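You operate a simulated robot arm through the tools that you are given. There is no shell and no other tool. Be economical: measure what you need, move in short steps, check, and stop when the job is done.

Carry out the task below with a simulated robot arm. There is one attempt and no reset: what you move stays moved.

JOB
Zero the strength meter on clean water, then take a reading of the brew sample.
Fine: blue collar tube into the tube well, press ZERO, tube back; red collar tube in, press READ, tube back. Set down upright: blue collar tube, red collar tube.
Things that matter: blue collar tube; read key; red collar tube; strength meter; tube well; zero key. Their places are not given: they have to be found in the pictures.

The check looks at the end state, three seconds after you hand in, the way a careful person would. Anything else that was tipped, shoved, dropped, spilled or broken makes it a failure.

ROBOT AND FRAMES
A 6-joint arm with a two-finger parallel gripper, fixed in place. Base frame: the origin is at the foot of the arm, x ahead of it, y to its left, z up; the work surface is at about z = 800. Lengths are in mm, angles in rad, forces in N, time in s.
With the tool pointing down near the work surface it reaches from about 260 to 680 mm from the base axis. Its first joint turns from -1.152 to 1.152 rad. Payload 2.9 kg.
Tool frame: the origin (TCP) lies between the finger pads and is the grasp point; the fingertips stand 30 mm ahead of it; z points along the fingers, y is the line along which they close. The gripper opens to 110 mm. The fingers are 20 mm wide and 10 mm thick; the gripper's body (48 by 112 mm) begins 55 mm behind the TCP.
Orientation is that of the tool frame in the base frame, as a unit quaternion [w, x, y, z]. With the fingers straight down and closing along the base's y, the tool's x points along the base's -x, its y along +y and its z along -z.

CONTROLS
- The arm moves only by the tool apply_moves. Its argument "commands" is one flat list of numbers, 7 for each row, row after row: the shift along the base's x, y, z in cm, then the turn, a rotation vector about the base's x, y, z in rad, then the closure, from 0 (fully open) to 1 (shut). In form: [tx, ty, tz, ax, ay, az, grip, tx, ty, tz, ax, ay, az, grip, ...]. A call has 1 to 20 rows; each row is the pose to reach, as a shift and turn from the pose commanded when the call began. Each row takes 0.2 s and may step no farther than 50 mm and 0.15 rad from the row before; otherwise, or with a gripper value out of range, the whole call is refused. A pose out of reach is approached as far as the arm can. The call stops where the force on the tool passes 40 N (or 10 N more than at its start, if that is more) or the arm is blocked; 0.2 s more then pass. Each finger travels about 108 mm/s and halts on what it meets, pressing with about 39 N; the grip force reading is that of the motor and also rises with nothing between the fingers. The clock runs only during rows and for 0.2 s after the last one: add rows that repeat a pose to give the fingers time. The reply holds the time, the measured pose of the TCP, the force on the tool along the base axes, the opening and the grip force, in the units named above and with some noise, with the torque about the TCP (base axes, N m) and any sound that the robot's microphone picked up.
- Cameras (640 x 400 px; columns grow to the right, rows downward): "scene" is fixed at [85.2, 434.1, 1393.1]; the picture's right is [-0.70, -0.71, 0.00], its down [-0.34, 0.33, -0.88] and it looks along [0.63, -0.62, -0.47] (base axes); focal length 324 px, centre (320, 200). "wrist" rides on the gripper at [72, 17, -103] in the tool frame; the picture's right is [-0.23, 0.97, 0.00], its down [-0.76, -0.18, -0.62] and it looks along [-0.61, -0.14, 0.78] (tool axes); focal length 222 px, centre (320, 200).
- grab_frame(camera): a new picture of that camera. The clock stands still meanwhile.
- probe_pixels(camera, pixels): for up to 12 pixels [column, row] of the newest picture of that camera ("zoom" is the newest enlarged one), the place [x, y, z] in the base frame of the surface seen there, good to about 3 mm. The clock stands still meanwhile.
- inspect(camera, box): a new picture of the part [left, top, right, bottom] of that camera's present view, enlarged. The clock stands still meanwhile.
- close_job(): hands the job in; it is judged then, once.

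Keep the steps short. Do not move on a guess: measure, check each grasp and each placing, and mend mistakes. In all there are 80 turns and 46 pictures (those below and enlarged ones count). Leave the gripper open and the arm clear of the work at the hand-in unless told otherwise, and finish with a single line.

The tools are called after "Request:" as a command line: name --argument value ..., lists and objects as JSON in quotes. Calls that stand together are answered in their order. apply_moves: Moves the arm, as the interface text tells. Its arguments: {"type":"object","properties":{"commands":{"type":"array","items":{"type":"number"}}},"required":["commands"]} The other tools are called the same way: grab_frame (camera) takes a picture; probe_pixels (camera, pixels) gives the place of the surface under pixels of a picture; inspect (camera, box) takes an enlarged picture of a part of a camera's view; close_job () hands the job in.

At the start:

```text
time_s: 0.0
tcp_pos: [371.4, -60.3, 1189.8]
tool_rot: [0.0, 0.0, 1.0, 0.001]
ft_force: [0.1, 0.6, -0.6]
wrist_torque: [0.04, -0.01, 0.01]
finger_gap: 110.0
finger_force: 0.1
```

scene: 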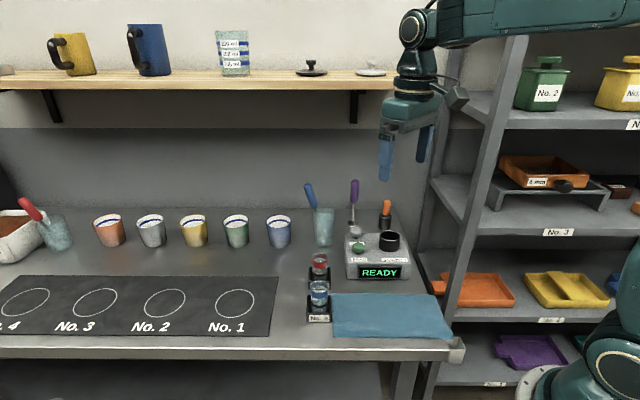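
wrist: 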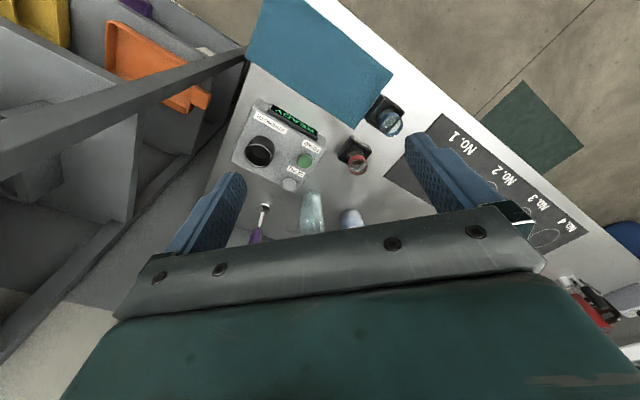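

I see the meter (READY display) near scene (378,258) and the two tubes at (319,265) and (319,295). I'll enlarge both views.

Request:
inspect --camera "scene" --box '[280, 170, 460, 340]'

Request:
inspect --camera "wrist" --box '[220, 80, 440, 220]'

```text
2.35 times, centred on (370, 255) of scene
```

zoom: 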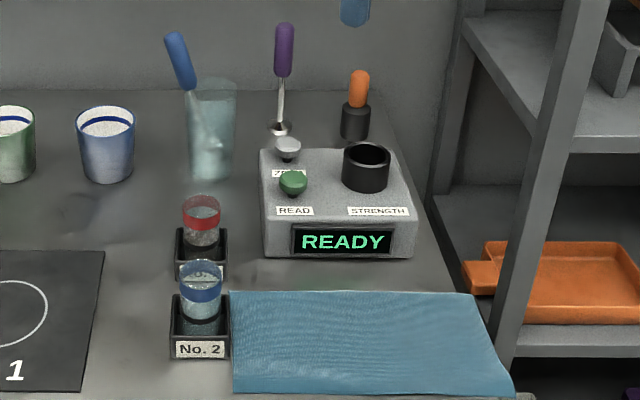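

```text
2.86 times, centred on (330, 150) of wrist
```

zoom: 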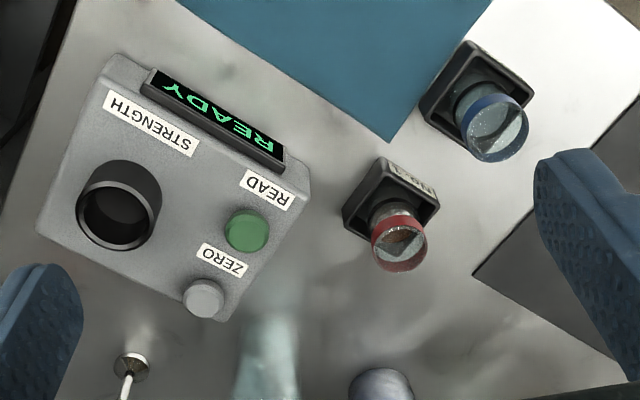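

The grey key sits above the ZERO label, the green key above READ, and the black ring is the well. Next I'll probe these points in the wrist zoom.

Request:
probe_pixels --camera "zoom" --pixels '[[83, 206], [155, 200], [119, 166], [115, 243], [113, 205], [247, 230], [203, 297], [470, 125], [525, 120], [398, 272], [425, 235], [372, 235]]'

Request:
probe_pixels --camera "scene" --pixels '[[319, 256], [319, 265], [319, 285], [319, 296], [310, 285], [328, 285], [319, 310], [312, 257], [327, 257], [378, 242], [400, 242], [357, 247]]'

```text
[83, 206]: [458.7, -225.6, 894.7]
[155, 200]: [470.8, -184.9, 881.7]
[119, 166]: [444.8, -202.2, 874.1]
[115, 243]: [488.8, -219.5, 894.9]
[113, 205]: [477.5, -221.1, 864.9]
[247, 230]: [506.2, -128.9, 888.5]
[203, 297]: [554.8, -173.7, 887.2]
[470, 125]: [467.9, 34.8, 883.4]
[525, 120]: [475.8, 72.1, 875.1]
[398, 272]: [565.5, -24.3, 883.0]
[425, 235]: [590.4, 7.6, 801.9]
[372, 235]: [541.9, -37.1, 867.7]
```

```text
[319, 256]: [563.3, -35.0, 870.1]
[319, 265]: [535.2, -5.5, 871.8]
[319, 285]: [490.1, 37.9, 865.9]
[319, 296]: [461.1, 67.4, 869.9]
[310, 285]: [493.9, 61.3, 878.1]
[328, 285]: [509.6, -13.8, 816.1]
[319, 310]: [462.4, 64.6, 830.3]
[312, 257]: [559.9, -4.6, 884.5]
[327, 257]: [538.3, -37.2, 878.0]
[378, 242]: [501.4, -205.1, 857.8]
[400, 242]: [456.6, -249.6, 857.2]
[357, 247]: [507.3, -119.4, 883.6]
```

Those rim readings are coarse. I'll turn the gripper -0.785 rad so it closes across the line of tubes, then hover above them for a closer look.

Request:
apply_moves --commands '[2.0, 1.2, -3, 0, 0, -0.13, 0, 4.2, 2.5, -6, 0, 0, -0.26, 0, 6.5, 3.8, -9, 0, 0, -0.39, 0, 9, 5, -12, 0, 0, -0.52, 0, 11, 6, -15, 0, 0, -0.65, 0, 13, 7, -18, 0, 0, -0.785, 0]'

Request:
grab_frame --camera "wrist"

```text
time_s: 1.4
tcp_pos: [499.8, 10.4, 1008.7]
tool_rot: [0.0, 0.383, 0.924, 0.0]
ft_force: [-0.6, 0.3, 0.6]
wrist_torque: [0.02, 0.0, 0.01]
finger_gap: 110.2
finger_force: 0.2
```

```text
41 pictures are left
```

wrist: 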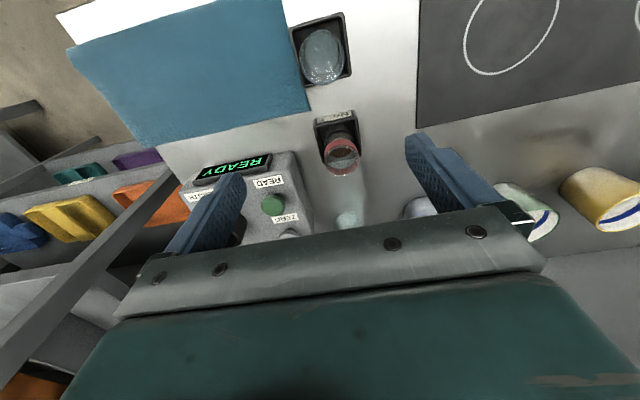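

The blue tube is at (322,55) and the red at (340,150). I'll zoom in on both.

Request:
inspect --camera "wrist" --box '[260, 0, 420, 200]'

```text
2.00 times, centred on (340, 100) of wrist
```

zoom: 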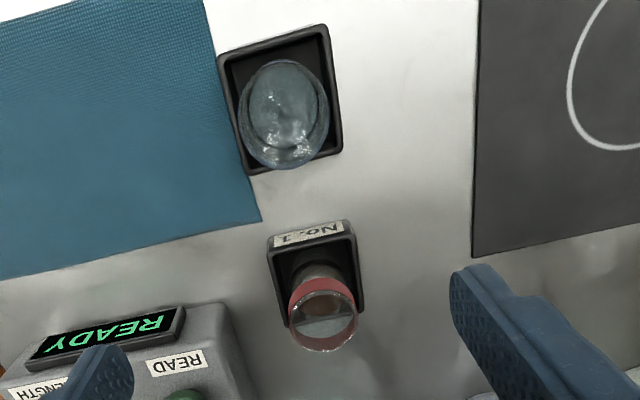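

I'll probe the tube rims, holder corners and table in this zoom.

Request:
probe_pixels --camera "zoom" --pixels '[[241, 115], [327, 110], [282, 62], [287, 164], [220, 57], [327, 27], [340, 150], [252, 173], [290, 318], [355, 312], [322, 349], [325, 285]]'

Request:
probe_pixels --camera "zoom" --pixels '[[269, 238], [350, 221], [362, 308], [290, 325], [322, 343], [292, 330], [354, 330], [300, 290], [345, 287], [245, 120], [322, 110], [285, 158]]'

```text
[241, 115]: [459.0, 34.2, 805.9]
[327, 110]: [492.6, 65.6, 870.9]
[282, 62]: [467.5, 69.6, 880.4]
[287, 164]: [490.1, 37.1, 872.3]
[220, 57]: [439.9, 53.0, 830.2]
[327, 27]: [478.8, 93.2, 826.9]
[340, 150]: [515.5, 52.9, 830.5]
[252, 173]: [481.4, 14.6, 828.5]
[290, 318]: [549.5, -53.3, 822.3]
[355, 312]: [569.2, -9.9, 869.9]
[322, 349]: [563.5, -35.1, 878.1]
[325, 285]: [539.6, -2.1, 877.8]
```

```text
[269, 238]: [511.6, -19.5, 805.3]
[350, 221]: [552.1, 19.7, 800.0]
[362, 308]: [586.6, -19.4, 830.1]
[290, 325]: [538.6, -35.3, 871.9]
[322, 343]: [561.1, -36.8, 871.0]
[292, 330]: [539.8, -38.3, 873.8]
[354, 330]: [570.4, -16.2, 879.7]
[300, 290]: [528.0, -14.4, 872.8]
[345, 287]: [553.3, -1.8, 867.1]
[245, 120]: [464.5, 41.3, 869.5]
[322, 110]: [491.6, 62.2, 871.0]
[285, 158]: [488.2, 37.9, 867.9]
```

The blue tube's centre is near (478,53) and the red's near (551,-19), with rims around 878 and holder tops around 829. Before moving over the meter I'll check how tall the things behind it are.

Request:
probe_pixels --camera "scene" --pixels '[[355, 182], [352, 225], [387, 203], [386, 225], [308, 185], [323, 210], [351, 235], [279, 218], [388, 230], [345, 275], [410, 278], [498, 60]]'

Request:
apply_moves --commands '[-0.6, -4.3, 0, 0, 0, 0, 0, -1.2, -8.6, 0, 0, 0, 0, 0, -1.8, -12.9, 0, 0, 0, 0, 0, -2.4, -17.2, 0, 0, 0, 0, 0, -2.8, -20, 0, 0, 0, 0, 0]'

Request:
grab_frame --camera "wrist"

```text
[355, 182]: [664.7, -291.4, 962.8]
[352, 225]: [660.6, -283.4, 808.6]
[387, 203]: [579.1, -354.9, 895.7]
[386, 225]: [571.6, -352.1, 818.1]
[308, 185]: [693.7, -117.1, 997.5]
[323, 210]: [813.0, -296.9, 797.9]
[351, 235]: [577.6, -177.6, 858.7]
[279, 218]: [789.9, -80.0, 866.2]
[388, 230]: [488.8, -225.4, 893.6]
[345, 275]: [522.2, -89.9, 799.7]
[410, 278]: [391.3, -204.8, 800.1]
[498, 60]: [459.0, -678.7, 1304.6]
```

```text
time_s: 2.6
tcp_pos: [470.2, -188.7, 1009.9]
tool_rot: [0.001, 0.383, 0.924, 0.0]
ft_force: [0.0, 1.1, 0.1]
wrist_torque: [0.05, 0.03, 0.01]
finger_gap: 109.7
finger_force: 0.1
```

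```text
39 pictures are left
```

wrist: 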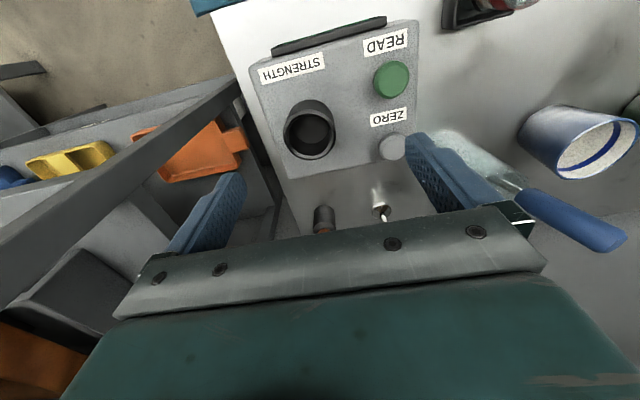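

The well at (310,130), green READ at (391,78) and grey ZERO at (392,146) are all visible. I'll zoom and probe.

Request:
inspect --camera "wrist" --box '[230, 20, 430, 180]'

Request:
probe_pixels --camera "wrist" --pixels '[[235, 95], [200, 118], [150, 140], [100, 170], [270, 195], [330, 145], [500, 180]]'

```text
2.50 times, centred on (330, 100) of wrist
```

zoom: 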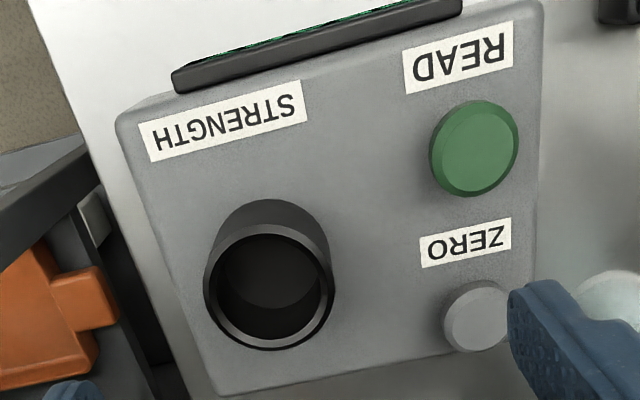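

```text
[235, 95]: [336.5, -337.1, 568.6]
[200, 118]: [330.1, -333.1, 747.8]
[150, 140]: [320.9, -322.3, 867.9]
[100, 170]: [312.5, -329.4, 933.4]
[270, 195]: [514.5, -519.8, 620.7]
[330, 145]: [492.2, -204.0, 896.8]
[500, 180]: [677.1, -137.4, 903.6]
```

Request:
probe_pixels --camera "zoom" --pixels '[[207, 285], [331, 272], [258, 236], [275, 344], [222, 322], [320, 318], [268, 290], [265, 325], [474, 150], [477, 308], [455, 330], [360, 200]]'

Request:
probe_pixels --camera "zoom" --pixels '[[209, 275], [329, 285], [240, 342], [300, 338], [290, 238], [222, 255], [250, 295], [290, 290], [490, 130], [460, 165], [490, 300], [475, 325]]'

```text
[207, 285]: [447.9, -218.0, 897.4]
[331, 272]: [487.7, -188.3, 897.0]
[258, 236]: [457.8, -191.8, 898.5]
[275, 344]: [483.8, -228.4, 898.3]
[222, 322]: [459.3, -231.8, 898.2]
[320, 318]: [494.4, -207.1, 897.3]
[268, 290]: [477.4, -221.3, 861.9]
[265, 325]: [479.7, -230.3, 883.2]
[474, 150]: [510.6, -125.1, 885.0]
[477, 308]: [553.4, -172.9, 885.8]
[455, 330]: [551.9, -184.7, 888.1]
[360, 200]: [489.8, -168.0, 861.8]
```

```text
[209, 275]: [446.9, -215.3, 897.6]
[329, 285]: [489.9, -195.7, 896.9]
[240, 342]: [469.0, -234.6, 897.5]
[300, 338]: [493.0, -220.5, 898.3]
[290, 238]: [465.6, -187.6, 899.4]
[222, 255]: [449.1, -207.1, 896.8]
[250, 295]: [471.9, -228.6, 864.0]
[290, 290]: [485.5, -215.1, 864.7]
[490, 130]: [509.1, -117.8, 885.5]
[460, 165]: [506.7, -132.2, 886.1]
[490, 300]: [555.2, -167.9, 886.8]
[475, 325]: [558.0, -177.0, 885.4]
```

Well centre is about (470.5,-211), rim z 898. READ is at (509,-126, 886) and ZERO at (555,-174, 887). Going back above the blue tube, with a pause so I can read the settled pose.

Request:
apply_moves --commands '[0, 4.5, 0, 0, 0, 0, 0.2, 0, 9, 0, 0, 0, 0, 0.3, 0.2, 13.5, 0, 0, 0, 0, 0.3, 0.5, 18, 0, 0, 0, 0, 0.3, 0.6, 22, 0, 0, 0, 0, 0.3, 0.6, 24.3, -3, 0, 0, 0, 0.3, 0.6, 24.3, -6, 0, 0, 0, 0.3, 0.6, 24.3, -6, 0, 0, 0, 0.3, 0.6, 24.3, -6, 0, 0, 0, 0.3, 0.6, 24.3, -6, 0, 0, 0, 0.3]'

Request:
grab_frame --camera "wrist"

Request:
inspect --camera "scene" --box '[270, 200, 370, 340]'

```text
time_s: 4.8
tcp_pos: [477.0, 53.0, 951.9]
tool_rot: [0.0, 0.383, 0.924, -0.001]
ft_force: [-0.3, 0.8, 1.2]
wrist_torque: [0.05, 0.02, 0.02]
finger_gap: 77.0
finger_force: 0.1
```

```text
37 pictures are left
```

wrist: 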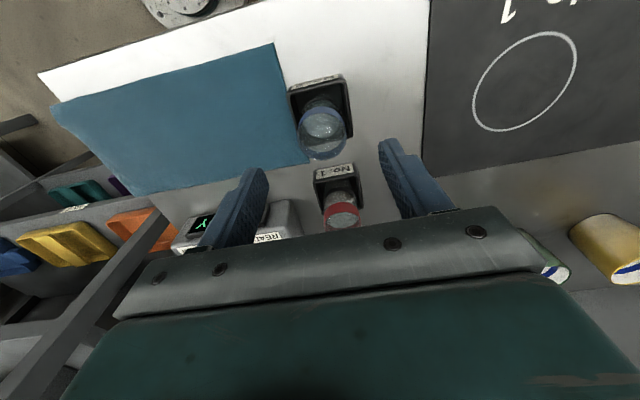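

```text
2.86 times, centred on (320, 270) of scene
```

zoom: 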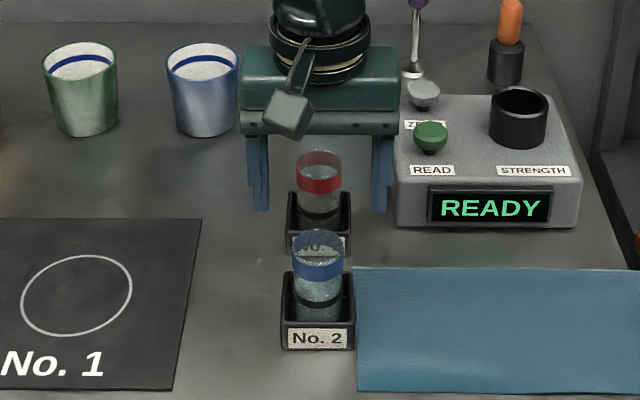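

Measured pose is (477,53,952). I'll zoom on the blue tube from here to refine its centre.

Request:
inspect --camera "wrist" --box '[270, 60, 390, 170]'

```text
3.64 times, centred on (330, 115) of wrist
```

zoom: 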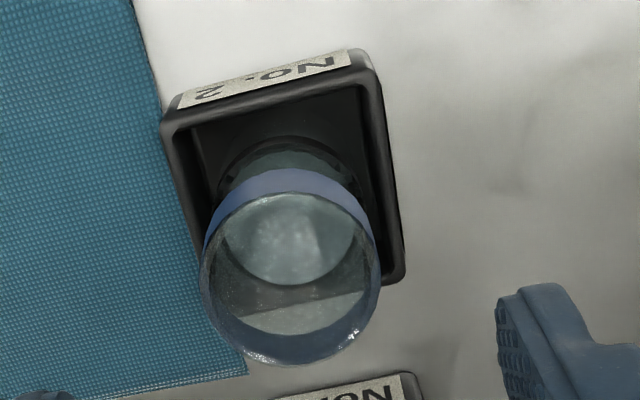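

The tube is open and holds water, so it has to stay upright. I'll probe its rim.

Request:
probe_pixels --camera "zoom" --pixels '[[206, 285], [377, 265], [285, 196], [300, 361], [222, 325], [360, 325], [245, 210], [345, 205], [300, 180], [230, 240], [365, 235], [250, 352]]'

```text
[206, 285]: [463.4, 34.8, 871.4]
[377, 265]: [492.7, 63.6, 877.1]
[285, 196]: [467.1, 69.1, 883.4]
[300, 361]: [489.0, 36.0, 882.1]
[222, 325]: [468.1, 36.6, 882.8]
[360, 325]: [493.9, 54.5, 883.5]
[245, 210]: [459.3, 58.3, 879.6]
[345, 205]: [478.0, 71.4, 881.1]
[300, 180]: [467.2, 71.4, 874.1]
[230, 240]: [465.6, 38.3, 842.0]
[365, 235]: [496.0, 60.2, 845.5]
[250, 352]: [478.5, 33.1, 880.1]
```

The rim centre fits (477.5,52.5), radius about 18.5, top z about 883. I'll lower to TCP z of about 888 and close.

Request:
apply_moves --commands '[0, -0.1, -3, 0, 0, 0, 0.3, 0, -0.1, -5, 0, 0, 0, 0.3, 0, -0.1, -6.3, 0, 0, 0, 0.3, 0, -0.1, -6.3, 0, 0, 0, 0.3, 0, -0.1, -6.3, 0, 0, 0, 0.45, 0, -0.1, -6.3, 0, 0, 0, 0.55, 0, -0.1, -6.3, 0, 0, 0, 0.65, 0, -0.1, -6.3, 0, 0, 0, 0.8, 0, -0.1, -6.3, 0, 0, 0, 0.8, 0, -0.1, -6.3, 0, 0, 0, 0.8]'

Request:
inspect --camera "scene" --box '[270, 200, 370, 340]'

```text
time_s: 7.0
tcp_pos: [478.2, 51.8, 886.5]
tool_rot: [0.0, 0.383, 0.924, 0.001]
ft_force: [0.6, -0.6, 0.0]
wrist_torque: [-0.02, -0.01, -0.01]
finger_gap: 39.0
finger_force: 39.4
```

```text
2.86 times, centred on (320, 270) of scene
```

zoom: 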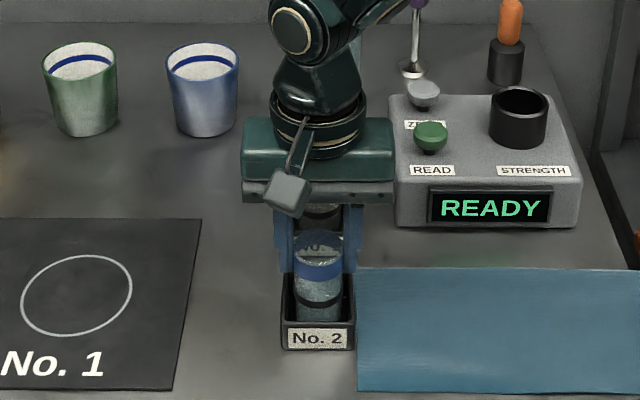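

Gripped at 39 mm with a firm force. Lifting gently now.

Request:
apply_moves --commands '[0, 0, 0.7, 0, 0, 0, 0.8, 0, 0, 2, 0, 0, 0, 0.8, 0, 0, 4, 0, 0, 0, 0.8, 0, 0, 6, 0, 0, 0, 0.8, 0, 0, 8, 0, 0, 0, 0.8, 0, 0, 10, 0, 0, 0, 0.8, 0, 0, 11.5, 0, 0, 0, 0.8, 0, 0, 12.5, 0, 0, 0, 0.8, 0, 0, 12.5, 0, 0, 0, 0.8]'

Request:
inspect --camera "scene" --box '[270, 160, 390, 340]'

Request:
grab_frame --camera "wrist"

```text
time_s: 9.0
tcp_pos: [477.5, 51.1, 1012.7]
tool_rot: [0.0, 0.382, 0.924, 0.0]
ft_force: [0.1, 0.4, -0.1]
wrist_torque: [-0.02, 0.03, 0.02]
finger_gap: 38.9
finger_force: 39.0
```

```text
2.22 times, centred on (330, 250) of scene
```

zoom: 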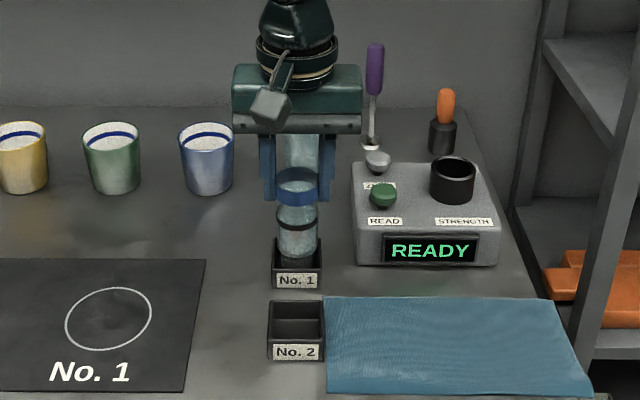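

```text
32 pictures are left
```

wrist: 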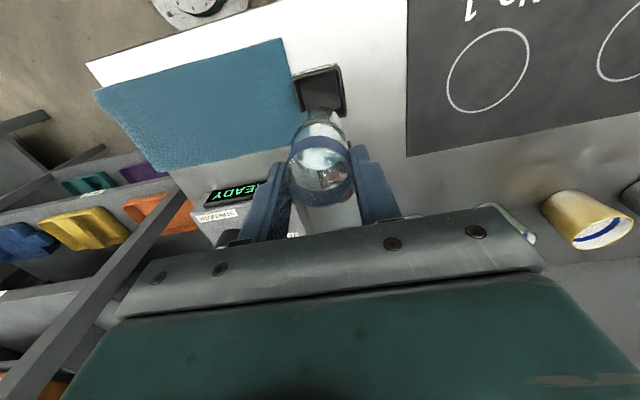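

The tube is up and hanging straight. I'll check its offset from the TCP by probing the rim, holder and lower body.

Request:
inspect --camera "wrist" --box '[260, 80, 400, 240]'

```text
2.50 times, centred on (330, 160) of wrist
```

zoom: 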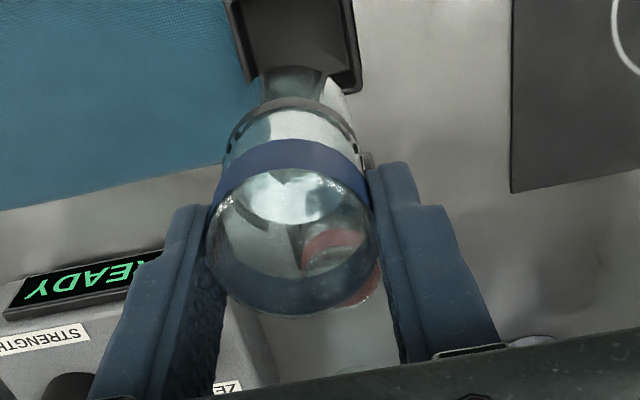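

Request:
probe_pixels --camera "zoom" --pixels '[[290, 168], [250, 180], [335, 180], [295, 316], [245, 295], [345, 300], [290, 140], [285, 70], [210, 240], [374, 225], [285, 155], [290, 105]]'

Request:
probe_pixels --camera "scene" --pixels '[[318, 280]]'

```text
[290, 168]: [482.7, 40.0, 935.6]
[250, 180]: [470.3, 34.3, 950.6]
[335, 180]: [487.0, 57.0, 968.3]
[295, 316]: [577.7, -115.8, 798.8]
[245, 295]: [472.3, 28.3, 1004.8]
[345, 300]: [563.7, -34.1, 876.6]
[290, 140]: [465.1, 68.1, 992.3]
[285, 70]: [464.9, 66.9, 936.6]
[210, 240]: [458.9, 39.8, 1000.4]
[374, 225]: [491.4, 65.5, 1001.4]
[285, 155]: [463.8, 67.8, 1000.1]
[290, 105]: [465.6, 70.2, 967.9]
```

```text
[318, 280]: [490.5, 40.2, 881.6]
```

The tube is vertical, about 1 mm off the TCP. Carrying it over to the well at the same height.

Request:
apply_moves --commands '[0, -1.5, 0, 0, 0, 0, 0.8, 0, -4, 0, 0, 0, 0, 0.8, -0.2, -7.5, 0, 0, 0, 0, 0.8, -0.3, -11, 0, 0, 0, 0, 0.8, -0.4, -14.5, 0, 0, 0, 0, 0.8, -0.5, -18, 0, 0, 0, 0, 0.8, -0.6, -21.5, 0, 0, 0, 0, 0.8, -0.7, -24.5, 0, 0, 0, 0, 0.8, -0.7, -26, 0, 0, 0, 0, 0.8, -0.7, -26.3, 0, 0, 0, 0, 0.8, -0.7, -26.3, 0, 0, 0, 0, 0.8]'

Request:
grab_frame --camera "wrist"

Request:
inspect --camera "scene" --box '[330, 180, 430, 290]'

```text
time_s: 11.4
tcp_pos: [470.1, -209.3, 1011.2]
tool_rot: [0.0, 0.383, 0.924, 0.0]
ft_force: [0.1, -1.0, -1.6]
wrist_torque: [0.01, -0.01, -0.02]
finger_gap: 39.0
finger_force: 39.1
```

```text
30 pictures are left
```

wrist: 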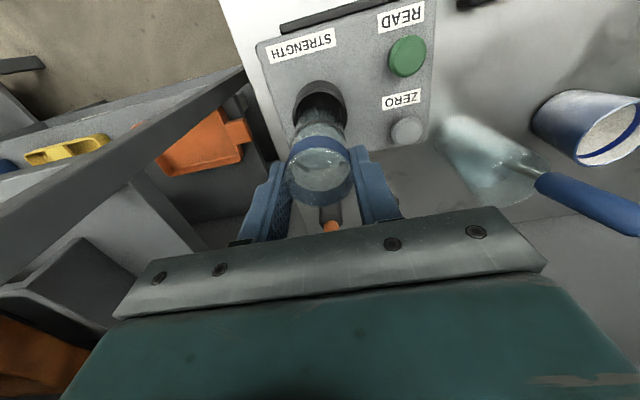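

```text
3.64 times, centred on (380, 235) of scene
```

zoom: 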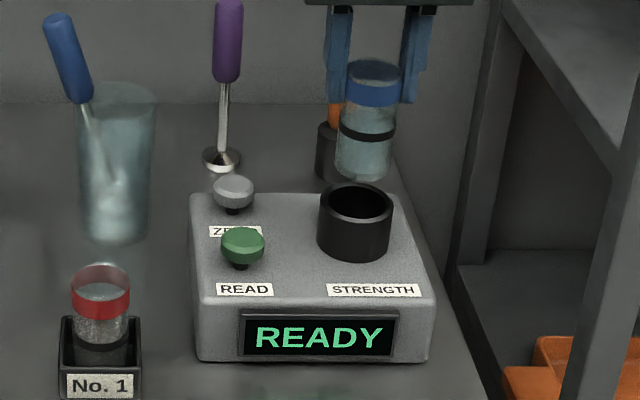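

The tube hangs above the well. I'll enlarge further to check alignment in the camera's left-right direction.

Request:
inspect --camera "scene" --box '[368, 195, 412, 255]'

Request:
inspect --camera "wrist" --box '[270, 70, 370, 210]'

```text
6.67 times, centred on (390, 225) of scene
```

zoom: 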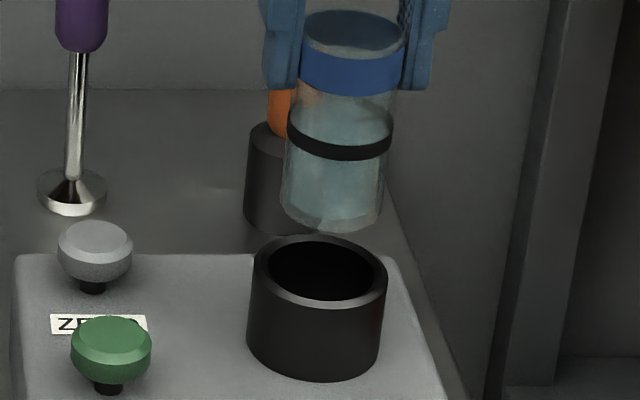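

```text
2.86 times, centred on (320, 140) of wrist
```

zoom: 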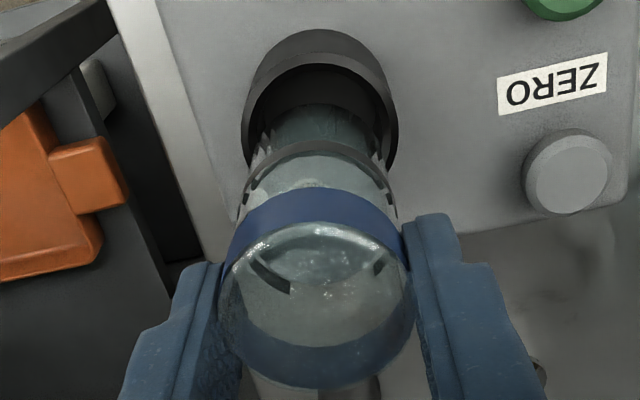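

Left-right alignment agrees to about 0.3 mm. The clearance is tight (around 1 mm), so I'll probe the front-back direction in this wrist zoom.

Request:
probe_pixels --camera "zoom" --pixels '[[318, 143], [316, 152], [312, 175], [318, 125], [322, 110], [315, 200], [310, 62], [310, 58], [316, 72], [247, 130], [396, 125], [314, 185]]'

Request:
probe_pixels --camera "zoom" --pixels '[[300, 170], [325, 175], [312, 160], [308, 130], [330, 130], [305, 205], [325, 205], [270, 85], [350, 75], [290, 68], [335, 66], [385, 100]]'

```text
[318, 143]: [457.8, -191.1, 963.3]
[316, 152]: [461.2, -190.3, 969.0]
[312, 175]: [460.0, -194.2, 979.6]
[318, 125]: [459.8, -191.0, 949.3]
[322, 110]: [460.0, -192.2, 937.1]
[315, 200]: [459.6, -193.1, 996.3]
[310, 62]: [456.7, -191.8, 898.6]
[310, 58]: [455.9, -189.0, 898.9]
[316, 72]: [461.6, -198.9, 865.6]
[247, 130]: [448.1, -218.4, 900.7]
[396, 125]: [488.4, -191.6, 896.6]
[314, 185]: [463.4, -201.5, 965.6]
```

```text
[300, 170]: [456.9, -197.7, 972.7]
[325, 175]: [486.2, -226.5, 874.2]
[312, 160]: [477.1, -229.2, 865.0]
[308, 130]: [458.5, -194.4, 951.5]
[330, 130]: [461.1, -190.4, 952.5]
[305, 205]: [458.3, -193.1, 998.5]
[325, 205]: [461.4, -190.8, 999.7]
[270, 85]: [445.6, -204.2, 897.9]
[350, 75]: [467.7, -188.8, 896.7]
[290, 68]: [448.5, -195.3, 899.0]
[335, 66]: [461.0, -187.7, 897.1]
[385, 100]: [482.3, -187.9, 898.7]
```

The tube axis sits about 1 mm toward the camera from the well axis. I'll correct by (+0.6,-0.6) mm, lower until the tube's bottom is just above the rim, and look again.

Request:
apply_moves --commands '[0.06, -0.06, -1, 0, 0, 0, 0.8, 0.06, -0.06, -2, 0, 0, 0, 0.8, 0.06, -0.06, -2.5, 0, 0, 0, 0.8, 0.06, -0.06, -2.5, 0, 0, 0, 0.8, 0.06, -0.06, -2.5, 0, 0, 0, 0.8]'

Request:
inspect --camera "scene" --box '[368, 200, 412, 250]'

Request:
inspect --camera "wrist" --box '[270, 80, 370, 180]'

```text
time_s: 12.6
tcp_pos: [470.3, -211.7, 986.3]
tool_rot: [0.0, 0.383, 0.924, 0.001]
ft_force: [0.1, -0.4, -1.0]
wrist_torque: [0.0, 0.0, -0.02]
finger_gap: 38.6
finger_force: 39.1
```

```text
8.00 times, centred on (390, 225) of scene
```

zoom: 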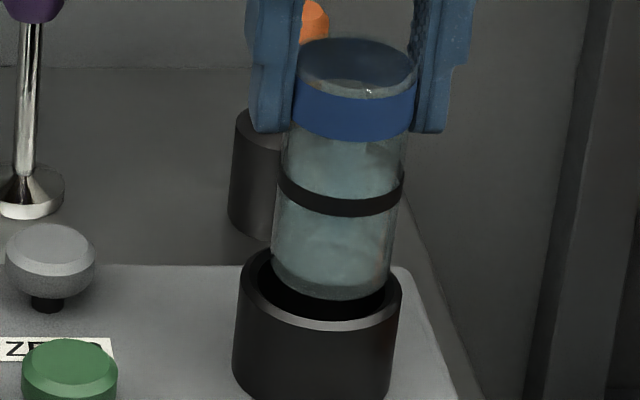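

```text
4.00 times, centred on (320, 130) of wrist
```

zoom: 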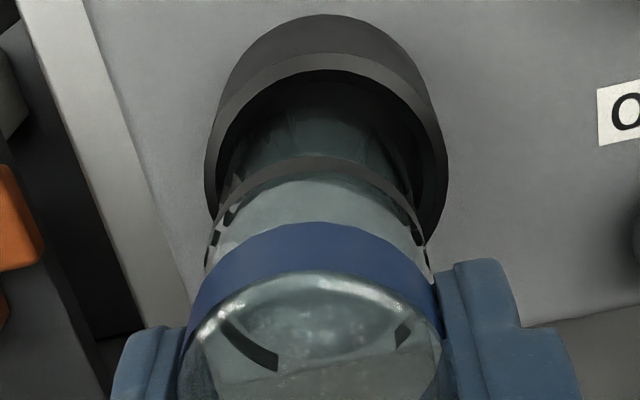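

Scene and wrist views both show the tube about 2 mm off toward the camera's right of the well centre. I'll shift (+1.4,+1.4) mm and check again.

Request:
apply_moves --commands '[0.14, 0.14, 0, 0, 0, 0, 0.8, 0.14, 0.14, 0, 0, 0, 0, 0.8, 0.14, 0.14, 0, 0, 0, 0, 0.8]'

Request:
inspect --camera "scene" --box '[376, 215, 404, 250]'

```text
time_s: 13.4
tcp_pos: [472.3, -210.8, 987.7]
tool_rot: [0.0, 0.383, 0.924, 0.0]
ft_force: [-0.3, -0.4, -0.9]
wrist_torque: [0.01, -0.01, 0.04]
finger_gap: 38.7
finger_force: 39.2
```

```text
11.43 times, centred on (390, 232) of scene
```

zoom: 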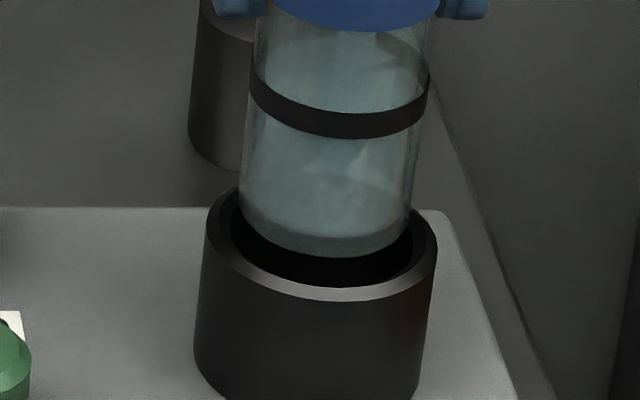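

It now looks centred, with the tube bottom about 7 mm above the rim. Lowering slowly by 14 mm while watching the force.

Request:
apply_moves --commands '[0, 0, -0.4, 0, 0, 0, 0.8, 0, 0, -0.7, 0, 0, 0, 0.8, 0, 0, -0.9, 0, 0, 0, 0.8, 0, 0, -1.1, 0, 0, 0, 0.8, 0, 0, -1.25, 0, 0, 0, 0.8, 0, 0, -1.4, 0, 0, 0, 0.8]'

Request:
inspect --camera "scene" --box '[376, 215, 404, 250]'

```text
time_s: 14.8
tcp_pos: [474.2, -210.1, 971.1]
tool_rot: [0.0, 0.383, 0.924, -0.001]
ft_force: [-0.6, -0.8, -1.1]
wrist_torque: [-0.03, -0.02, -0.03]
finger_gap: 38.9
finger_force: 38.9
```

```text
11.43 times, centred on (390, 232) of scene
```

zoom: 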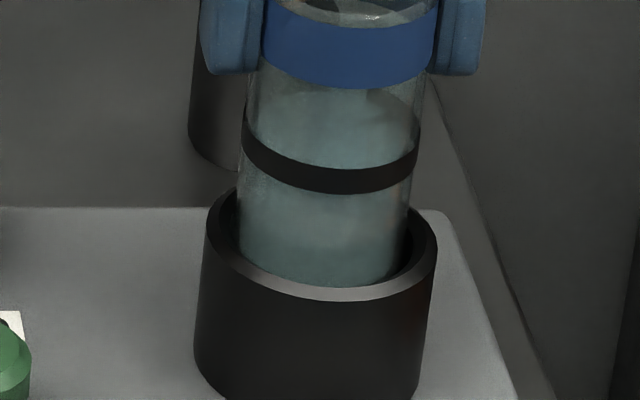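

The tube has entered the well with no contact force. Lowering another 18 mm.

Request:
apply_moves --commands '[0, 0, -0.3, 0, 0, 0, 0.8, 0, 0, -0.6, 0, 0, 0, 0.8, 0, 0, -0.9, 0, 0, 0, 0.8, 0, 0, -1.2, 0, 0, 0, 0.8, 0, 0, -1.5, 0, 0, 0, 0.8, 0, 0, -1.8, 0, 0, 0, 0.8]'

```text
time_s: 16.2
tcp_pos: [474.1, -209.8, 955.4]
tool_rot: [0.0, 0.382, 0.924, 0.001]
ft_force: [-5.0, 0.4, 1.2]
wrist_torque: [-0.01, 0.21, 0.04]
finger_gap: 38.7
finger_force: 39.4
```

There's a -5 N side force in x, so the tube is rubbing the +x wall. I'll ease 1 mm toward -x and read the force again.

Request:
apply_moves --commands '[-0.1, 0, 0, 0, 0, 0, 0.8, -0.1, 0, 0, 0, 0, 0, 0.8]'

Request:
inspect --camera "scene" --box '[370, 205, 410, 255]'

```text
time_s: 16.8
tcp_pos: [473.0, -211.2, 956.2]
tool_rot: [0.0, 0.382, 0.924, -0.001]
ft_force: [-2.1, 0.7, -1.6]
wrist_torque: [-0.02, 0.13, -0.02]
finger_gap: 38.7
finger_force: 39.2
```

```text
8.00 times, centred on (390, 230) of scene
```

zoom: 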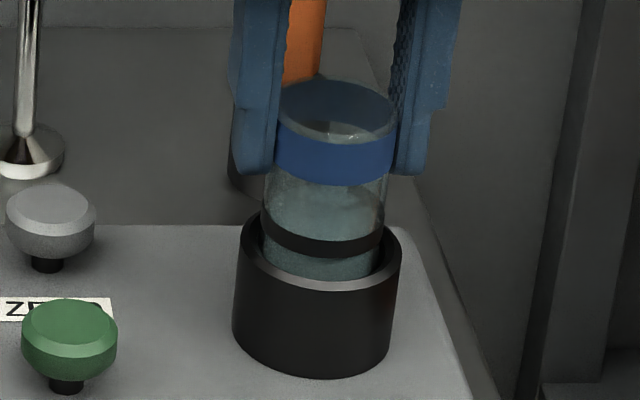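

The side force fell to -2 N. I'll ease 0.7 mm more and continue down 10 mm.

Request:
apply_moves --commands '[-0.07, 0, 0, 0, 0, 0, 0.8, -0.07, 0, -0.25, 0, 0, 0, 0.8, -0.07, 0, -0.5, 0, 0, 0, 0.8, -0.07, 0, -0.75, 0, 0, 0, 0.8, -0.07, 0, -1.0, 0, 0, 0, 0.8, -0.07, 0, -1.0, 0, 0, 0, 0.8]'

```text
time_s: 18.2
tcp_pos: [472.3, -210.8, 947.1]
tool_rot: [0.003, 0.383, 0.924, 0.0]
ft_force: [-5.2, 0.5, 29.5]
wrist_torque: [-0.11, 0.61, 0.06]
finger_gap: 39.0
finger_force: 38.6
```

29 N upward, so the tube has met something. I'll back off 0.5 mm to relieve it and look.

Request:
apply_moves --commands '[-0.05, 0, 0.06, 0, 0, 0, 0.8, -0.05, 0, 0.06, 0, 0, 0, 0.8]'

Request:
inspect --camera "scene" --box '[374, 210, 406, 250]'

Request:
grab_frame --camera "wrist"

```text
time_s: 18.8
tcp_pos: [472.3, -210.2, 946.4]
tool_rot: [0.002, 0.382, 0.924, 0.001]
ft_force: [5.8, -2.5, 16.5]
wrist_torque: [-0.06, -0.55, -0.01]
finger_gap: 39.1
finger_force: 38.5
```

```text
10.00 times, centred on (390, 230) of scene
```

zoom: 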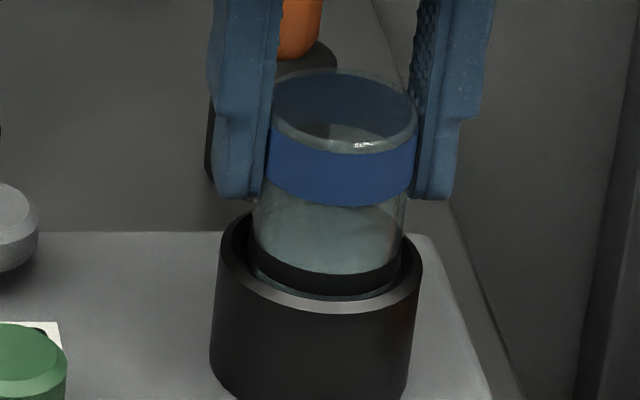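

```text
20 pictures are left
```

wrist: 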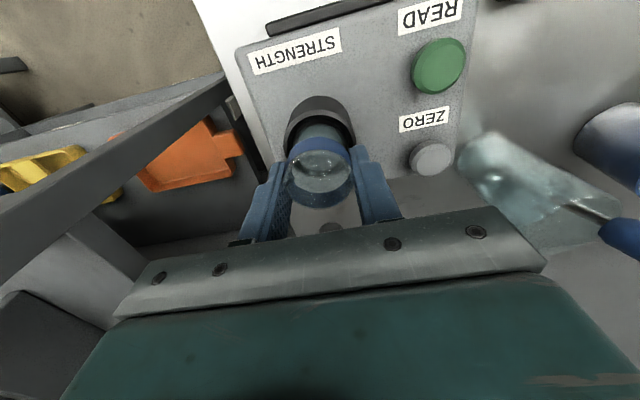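

The band sits level with the rim, clear of it, so the tube is standing on the well floor. I'll ease the load and open the fingers partway.

Request:
apply_moves --commands '[0.03, 0, 0.05, 0, 0, 0, 0.8, 0.03, 0, 0.05, 0, 0, 0, 0.55, 0.03, 0, 0.05, 0, 0, 0, 0.5, 0.03, 0, 0.05, 0, 0, 0, 0.45, 0.03, 0, 0.05, 0, 0, 0, 0.45]'

Request:
inspect --camera "scene" --box '[340, 200, 420, 290]'

```text
time_s: 20.0
tcp_pos: [471.9, -209.1, 945.6]
tool_rot: [-0.001, 0.383, 0.924, -0.001]
ft_force: [-0.3, -0.2, -0.6]
wrist_torque: [-0.03, -0.03, 0.03]
finger_gap: 60.5
finger_force: 0.2
```

```text
4.44 times, centred on (380, 245) of scene
```

zoom: 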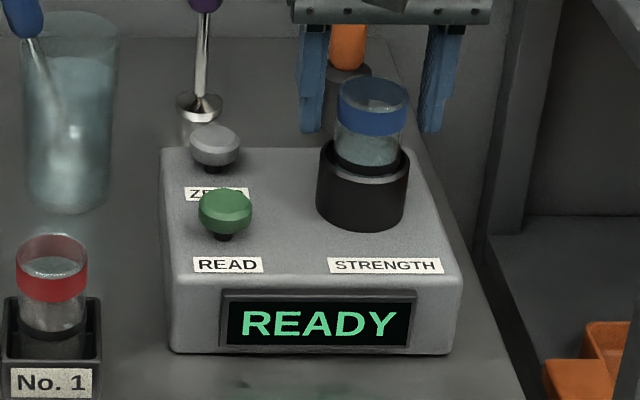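

The blue tube is seated and released. Next I'll rise, shut the fingers and hover above ZERO at (555,-174.5).

Request:
apply_moves --commands '[0, 0, 1.5, 0, 0, 0, 0.45, 0, 0, 4, 0, 0, 0, 0.45, 0, 0, 6.5, 0, 0, 0, 0.45, 2.7, 1.2, 6.5, 0, 0, 0, 0.6, 5.5, 2.4, 6.5, 0, 0, 0, 0.8, 8.25, 3.6, 6.5, 0, 0, 0, 1, 8.25, 3.6, 4, 0, 0, 0, 1, 8.25, 3.6, 1, 0, 0, 0, 1, 8.25, 3.6, -1.2, 0, 0, 0, 1, 8.25, 3.6, -1.2, 0, 0, 0, 1]'

Request:
inspect --camera "scene" --box '[330, 200, 430, 290]'

```text
time_s: 22.2
tcp_pos: [554.2, -176.0, 934.3]
tool_rot: [0.0, 0.382, 0.924, 0.0]
ft_force: [-0.1, 0.7, -0.1]
wrist_torque: [0.01, 0.01, 0.0]
finger_gap: 0.0
finger_force: 37.5
```

```text
4.44 times, centred on (380, 245) of scene
```

zoom: 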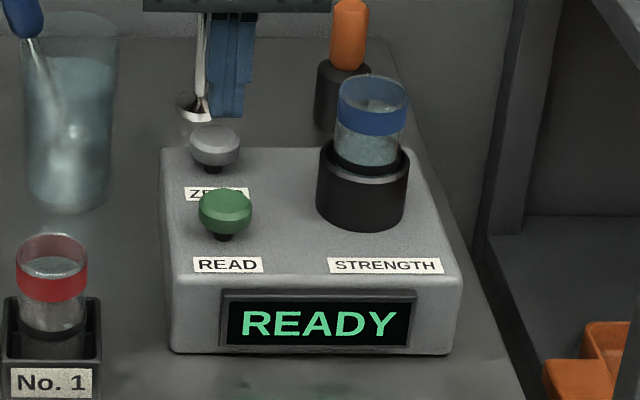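

The fingertips look about 7 mm to the right of ZERO in the scene view. A closer zoom before pressing.

Request:
inspect --camera "scene" --box '[340, 205, 376, 245]'

Request:
inspect --camera "wrist" --box '[270, 70, 370, 210]'

```text
10.00 times, centred on (358, 225) of scene
```

zoom: 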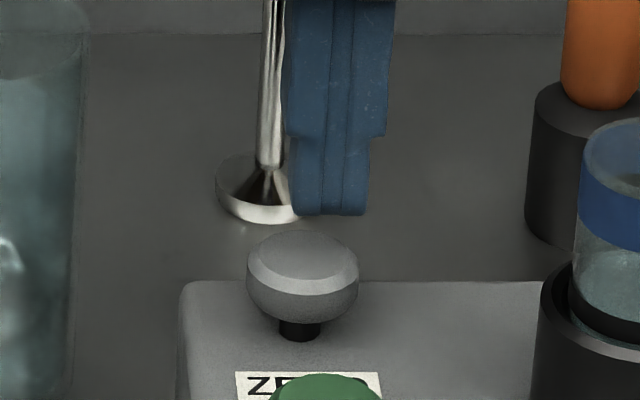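

```text
2.86 times, centred on (320, 140) of wrist
```

zoom: 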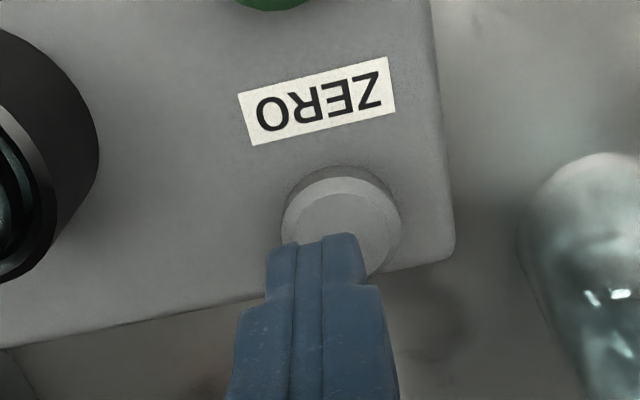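

Both views agree: the key is about 7.5 mm to +u and about 3 mm toward the camera. I'll shift (+2.8,+7.5) mm, descend and press in 1 mm steps, relying on the force stop.

Request:
apply_moves --commands '[0.28, 0.75, 0, 0, 0, 0, 1, 0.28, 0.75, -0.8, 0, 0, 0, 1, 0.28, 0.75, -1.3, 0, 0, 0, 1, 0.28, 0.75, -1.5, 0, 0, 0, 1, 0.28, 0.75, -1.6, 0, 0, 0, 1, 0.28, 0.75, -1.7, 0, 0, 0, 1, 0.28, 0.75, -1.8, 0, 0, 0, 1]'

```text
time_s: 23.8
tcp_pos: [557.2, -167.4, 916.4]
tool_rot: [0.0, 0.383, 0.924, 0.0]
ft_force: [-0.4, -0.4, 0.8]
wrist_torque: [0.0, 0.03, -0.02]
finger_gap: 0.0
finger_force: 37.9
```

Tips are at about z 886 with no force yet. I'll press further in small steps.

Request:
apply_moves --commands '[0, 0, -0.1, 0, 0, 0, 1, 0, 0, -0.2, 0, 0, 0, 1, 0, 0, -0.3, 0, 0, 0, 1]'

Request:
inspect --camera "scene" --box '[330, 200, 410, 285]'

```text
time_s: 24.6
tcp_pos: [557.0, -167.2, 912.6]
tool_rot: [0.001, 0.383, 0.924, 0.0]
ft_force: [0.7, 0.1, 0.7]
wrist_torque: [0.0, 0.02, 0.0]
finger_gap: 0.0
finger_force: 37.2
```

```text
4.71 times, centred on (370, 242) of scene
```

zoom: 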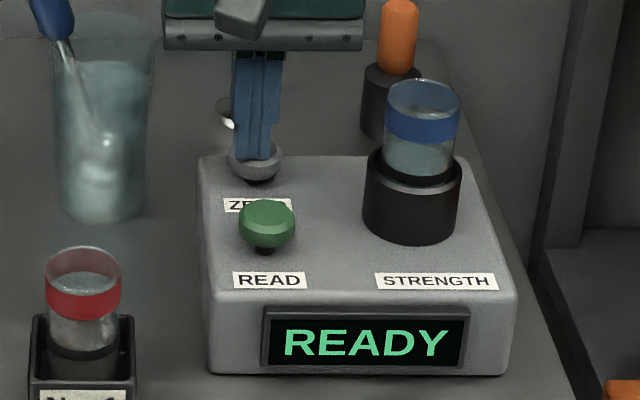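

Well aligned on the key but no contact force yet. Continuing down.

Request:
apply_moves --commands '[0, 0, -0.1, 0, 0, 0, 1, 0, 0, -0.2, 0, 0, 0, 1, 0, 0, -0.3, 0, 0, 0, 1, 0, 0, -0.4, 0, 0, 0, 1]'

```text
time_s: 25.6
tcp_pos: [556.8, -166.9, 908.0]
tool_rot: [0.0, 0.382, 0.924, 0.0]
ft_force: [-1.8, 0.1, 1.4]
wrist_torque: [0.04, 0.04, -0.02]
finger_gap: 0.0
finger_force: 37.5
heard: click
```

A click was heard. Next I'll rise 50 mm and check the display.

Request:
apply_moves --commands '[0, 0, 0, 0, 0, 0, 1, 0, 0, 1, 0, 0, 0, 1, 0, 0, 4, 0, 0, 0, 1, 0, 0, 8, 0, 0, 0, 1, 0, 0, 10, 0, 0, 0, 0.6]'

Request:
inspect --camera "scene" --box '[330, 200, 410, 285]'

```text
time_s: 26.8
tcp_pos: [556.5, -169.2, 1008.7]
tool_rot: [0.001, 0.383, 0.924, 0.0]
ft_force: [-0.6, 0.4, 1.0]
wrist_torque: [0.01, 0.01, 0.02]
finger_gap: 43.9
finger_force: 0.0
```

```text
4.71 times, centred on (370, 242) of scene
```

zoom: 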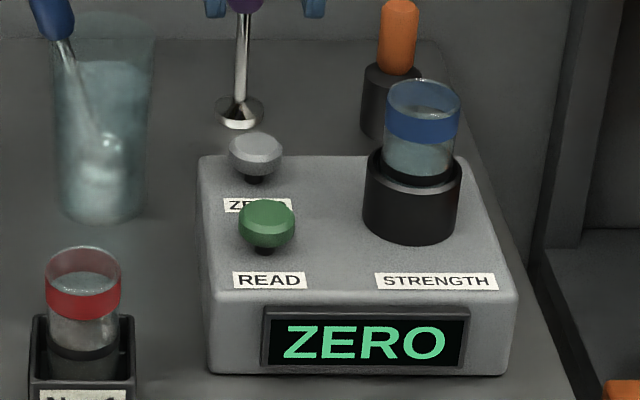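

Display shows ZERO. I'll return over the well, descend to the release pose and grip the blue tube.

Request:
apply_moves --commands '[-2.8, -1.45, 0, 0, 0, 0, 0.45, -5.6, -2.9, 0, 0, 0, 0, 0.45, -8.53, -4.35, 0, 0, 0, 0, 0.45, -8.53, -4.35, 0, 0, 0, 0, 0.45, -8.53, -4.35, -3, 0, 0, 0, 0.45, -8.53, -4.35, -5.3, 0, 0, 0, 0.45, -8.53, -4.35, -6.3, 0, 0, 0, 0.45, -8.53, -4.35, -6.3, 0, 0, 0, 0.5, -8.53, -4.35, -6.3, 0, 0, 0, 0.6, -8.53, -4.35, -6.3, 0, 0, 0, 0.8, -8.53, -4.35, -6.3, 0, 0, 0, 0.8]'

```text
time_s: 29.2
tcp_pos: [471.4, -210.6, 945.3]
tool_rot: [0.001, 0.382, 0.924, 0.0]
ft_force: [0.3, -0.7, -0.9]
wrist_torque: [0.01, -0.04, 0.02]
finger_gap: 38.9
finger_force: 39.0
```

Gripped. Lifting straight out slowly, then carrying the tube back above holder No. 2.

Request:
apply_moves --commands '[0, 0, 0.7, 0, 0, 0, 0.8, 0, 0, 2, 0, 0, 0, 0.8, 0, 0, 3.5, 0, 0, 0, 0.8, 0, 0, 5, 0, 0, 0, 0.8, 0, 0, 6.6, 0, 0, 0, 0.8, 0, 1.5, 6.6, 0, 0, 0, 0.8, 0, 4.5, 6.6, 0, 0, 0, 0.8, 0.2, 8, 6.6, 0, 0, 0, 0.8, 0.3, 11.5, 6.6, 0, 0, 0, 0.8, 0.4, 15, 6.6, 0, 0, 0, 0.8, 0.5, 18.5, 6.6, 0, 0, 0, 0.8, 0.6, 22, 6.6, 0, 0, 0, 0.8, 0.69, 24.8, 6.6, 0, 0, 0, 0.8, 0.69, 26.22, 6.6, 0, 0, 0, 0.8, 0.69, 26.22, 6.6, 0, 0, 0, 0.8, 0.69, 26.22, 4.6, 0, 0, 0, 0.8, 0.69, 26.22, 2.6, 0, 0, 0, 0.8, 0.69, 26.22, 2.6, 0, 0, 0, 0.8]'

Request:
inspect --camera "scene" --box '[280, 220, 380, 330]'

```text
time_s: 33.0
tcp_pos: [479.0, 51.3, 971.0]
tool_rot: [0.0, 0.383, 0.924, -0.001]
ft_force: [0.2, 0.6, -1.1]
wrist_torque: [0.0, -0.01, 0.0]
finger_gap: 38.8
finger_force: 39.3
```

```text
3.64 times, centred on (330, 275) of scene
```

zoom: 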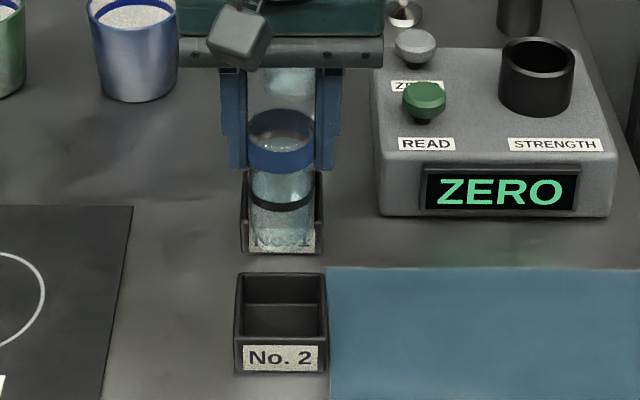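

ZERO is held and the tube hangs upright above holder No. 2. Lowering into the holder, slowly at the end.

Request:
apply_moves --commands '[0, 0, -1.5, 0, 0, 0, 0.8, 0, 0, -3.5, 0, 0, 0, 0.8, 0, 0, -5.5, 0, 0, 0, 0.8, 0, 0, -7, 0, 0, 0, 0.8, 0, 0, -7.8, 0, 0, 0, 0.8, 0, 0, -8.2, 0, 0, 0, 0.8, 0, 0, -8.4, 0, 0, 0, 0.8, 0, 0, -8.4, 0, 0, 0, 0.8]'

```text
time_s: 34.8
tcp_pos: [476.7, 53.3, 887.2]
tool_rot: [-0.001, 0.382, 0.924, 0.001]
ft_force: [-0.4, -0.9, -0.3]
wrist_torque: [-0.01, 0.02, -0.02]
finger_gap: 39.0
finger_force: 38.8
```

No contact yet. Stepping down by 0.5 mm.

Request:
apply_moves --commands '[0, 0, -0.05, 0, 0, 0, 0.8, 0, 0, -0.1, 0, 0, 0, 0.8, 0, 0, -0.15, 0, 0, 0, 0.8]'

```text
time_s: 35.6
tcp_pos: [477.2, 52.5, 886.0]
tool_rot: [0.0, 0.383, 0.924, 0.001]
ft_force: [-0.2, 0.3, 0.0]
wrist_torque: [0.02, 0.02, -0.03]
finger_gap: 38.9
finger_force: 39.1
```

Request:
apply_moves --commands '[0, 0, -0.05, 0, 0, 0, 0.8, 0, 0, -0.1, 0, 0, 0, 0.8]'

Request:
inspect --camera "scene" --box '[290, 250, 350, 330]'

```text
time_s: 36.2
tcp_pos: [478.9, 52.8, 885.8]
tool_rot: [0.0, 0.383, 0.924, 0.0]
ft_force: [-1.1, -0.1, -0.3]
wrist_torque: [-0.05, -0.01, 0.0]
finger_gap: 38.7
finger_force: 38.7
```

```text
5.00 times, centred on (320, 290) of scene
```

zoom: 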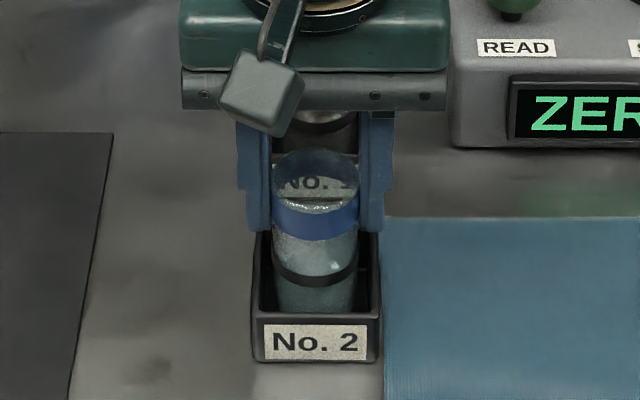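

Still no load. A few more half-millimetre steps.

Request:
apply_moves --commands '[0, 0, -0.05, 0, 0, 0, 0.8, 0, 0, -0.1, 0, 0, 0, 0.8, 0, 0, -0.15, 0, 0, 0, 0.8, 0, 0, -0.15, 0, 0, 0, 0.8]'

```text
time_s: 37.2
tcp_pos: [478.2, 53.2, 884.6]
tool_rot: [0.0, 0.382, 0.924, -0.001]
ft_force: [-0.3, -0.3, -0.9]
wrist_torque: [-0.01, 0.0, -0.07]
finger_gap: 39.1
finger_force: 38.9
```

Request:
apply_moves --commands '[0, 0, -0.06, 0, 0, 0, 0.8, 0, 0, -0.12, 0, 0, 0, 0.8, 0, 0, -0.18, 0, 0, 0, 0.8, 0, 0, -0.18, 0, 0, 0, 0.8]'

```text
time_s: 38.2
tcp_pos: [478.7, 53.1, 883.1]
tool_rot: [0.0, 0.383, 0.924, 0.0]
ft_force: [-9.1, -1.3, 29.7]
wrist_torque: [-0.07, 0.79, 0.0]
finger_gap: 39.1
finger_force: 39.1
```

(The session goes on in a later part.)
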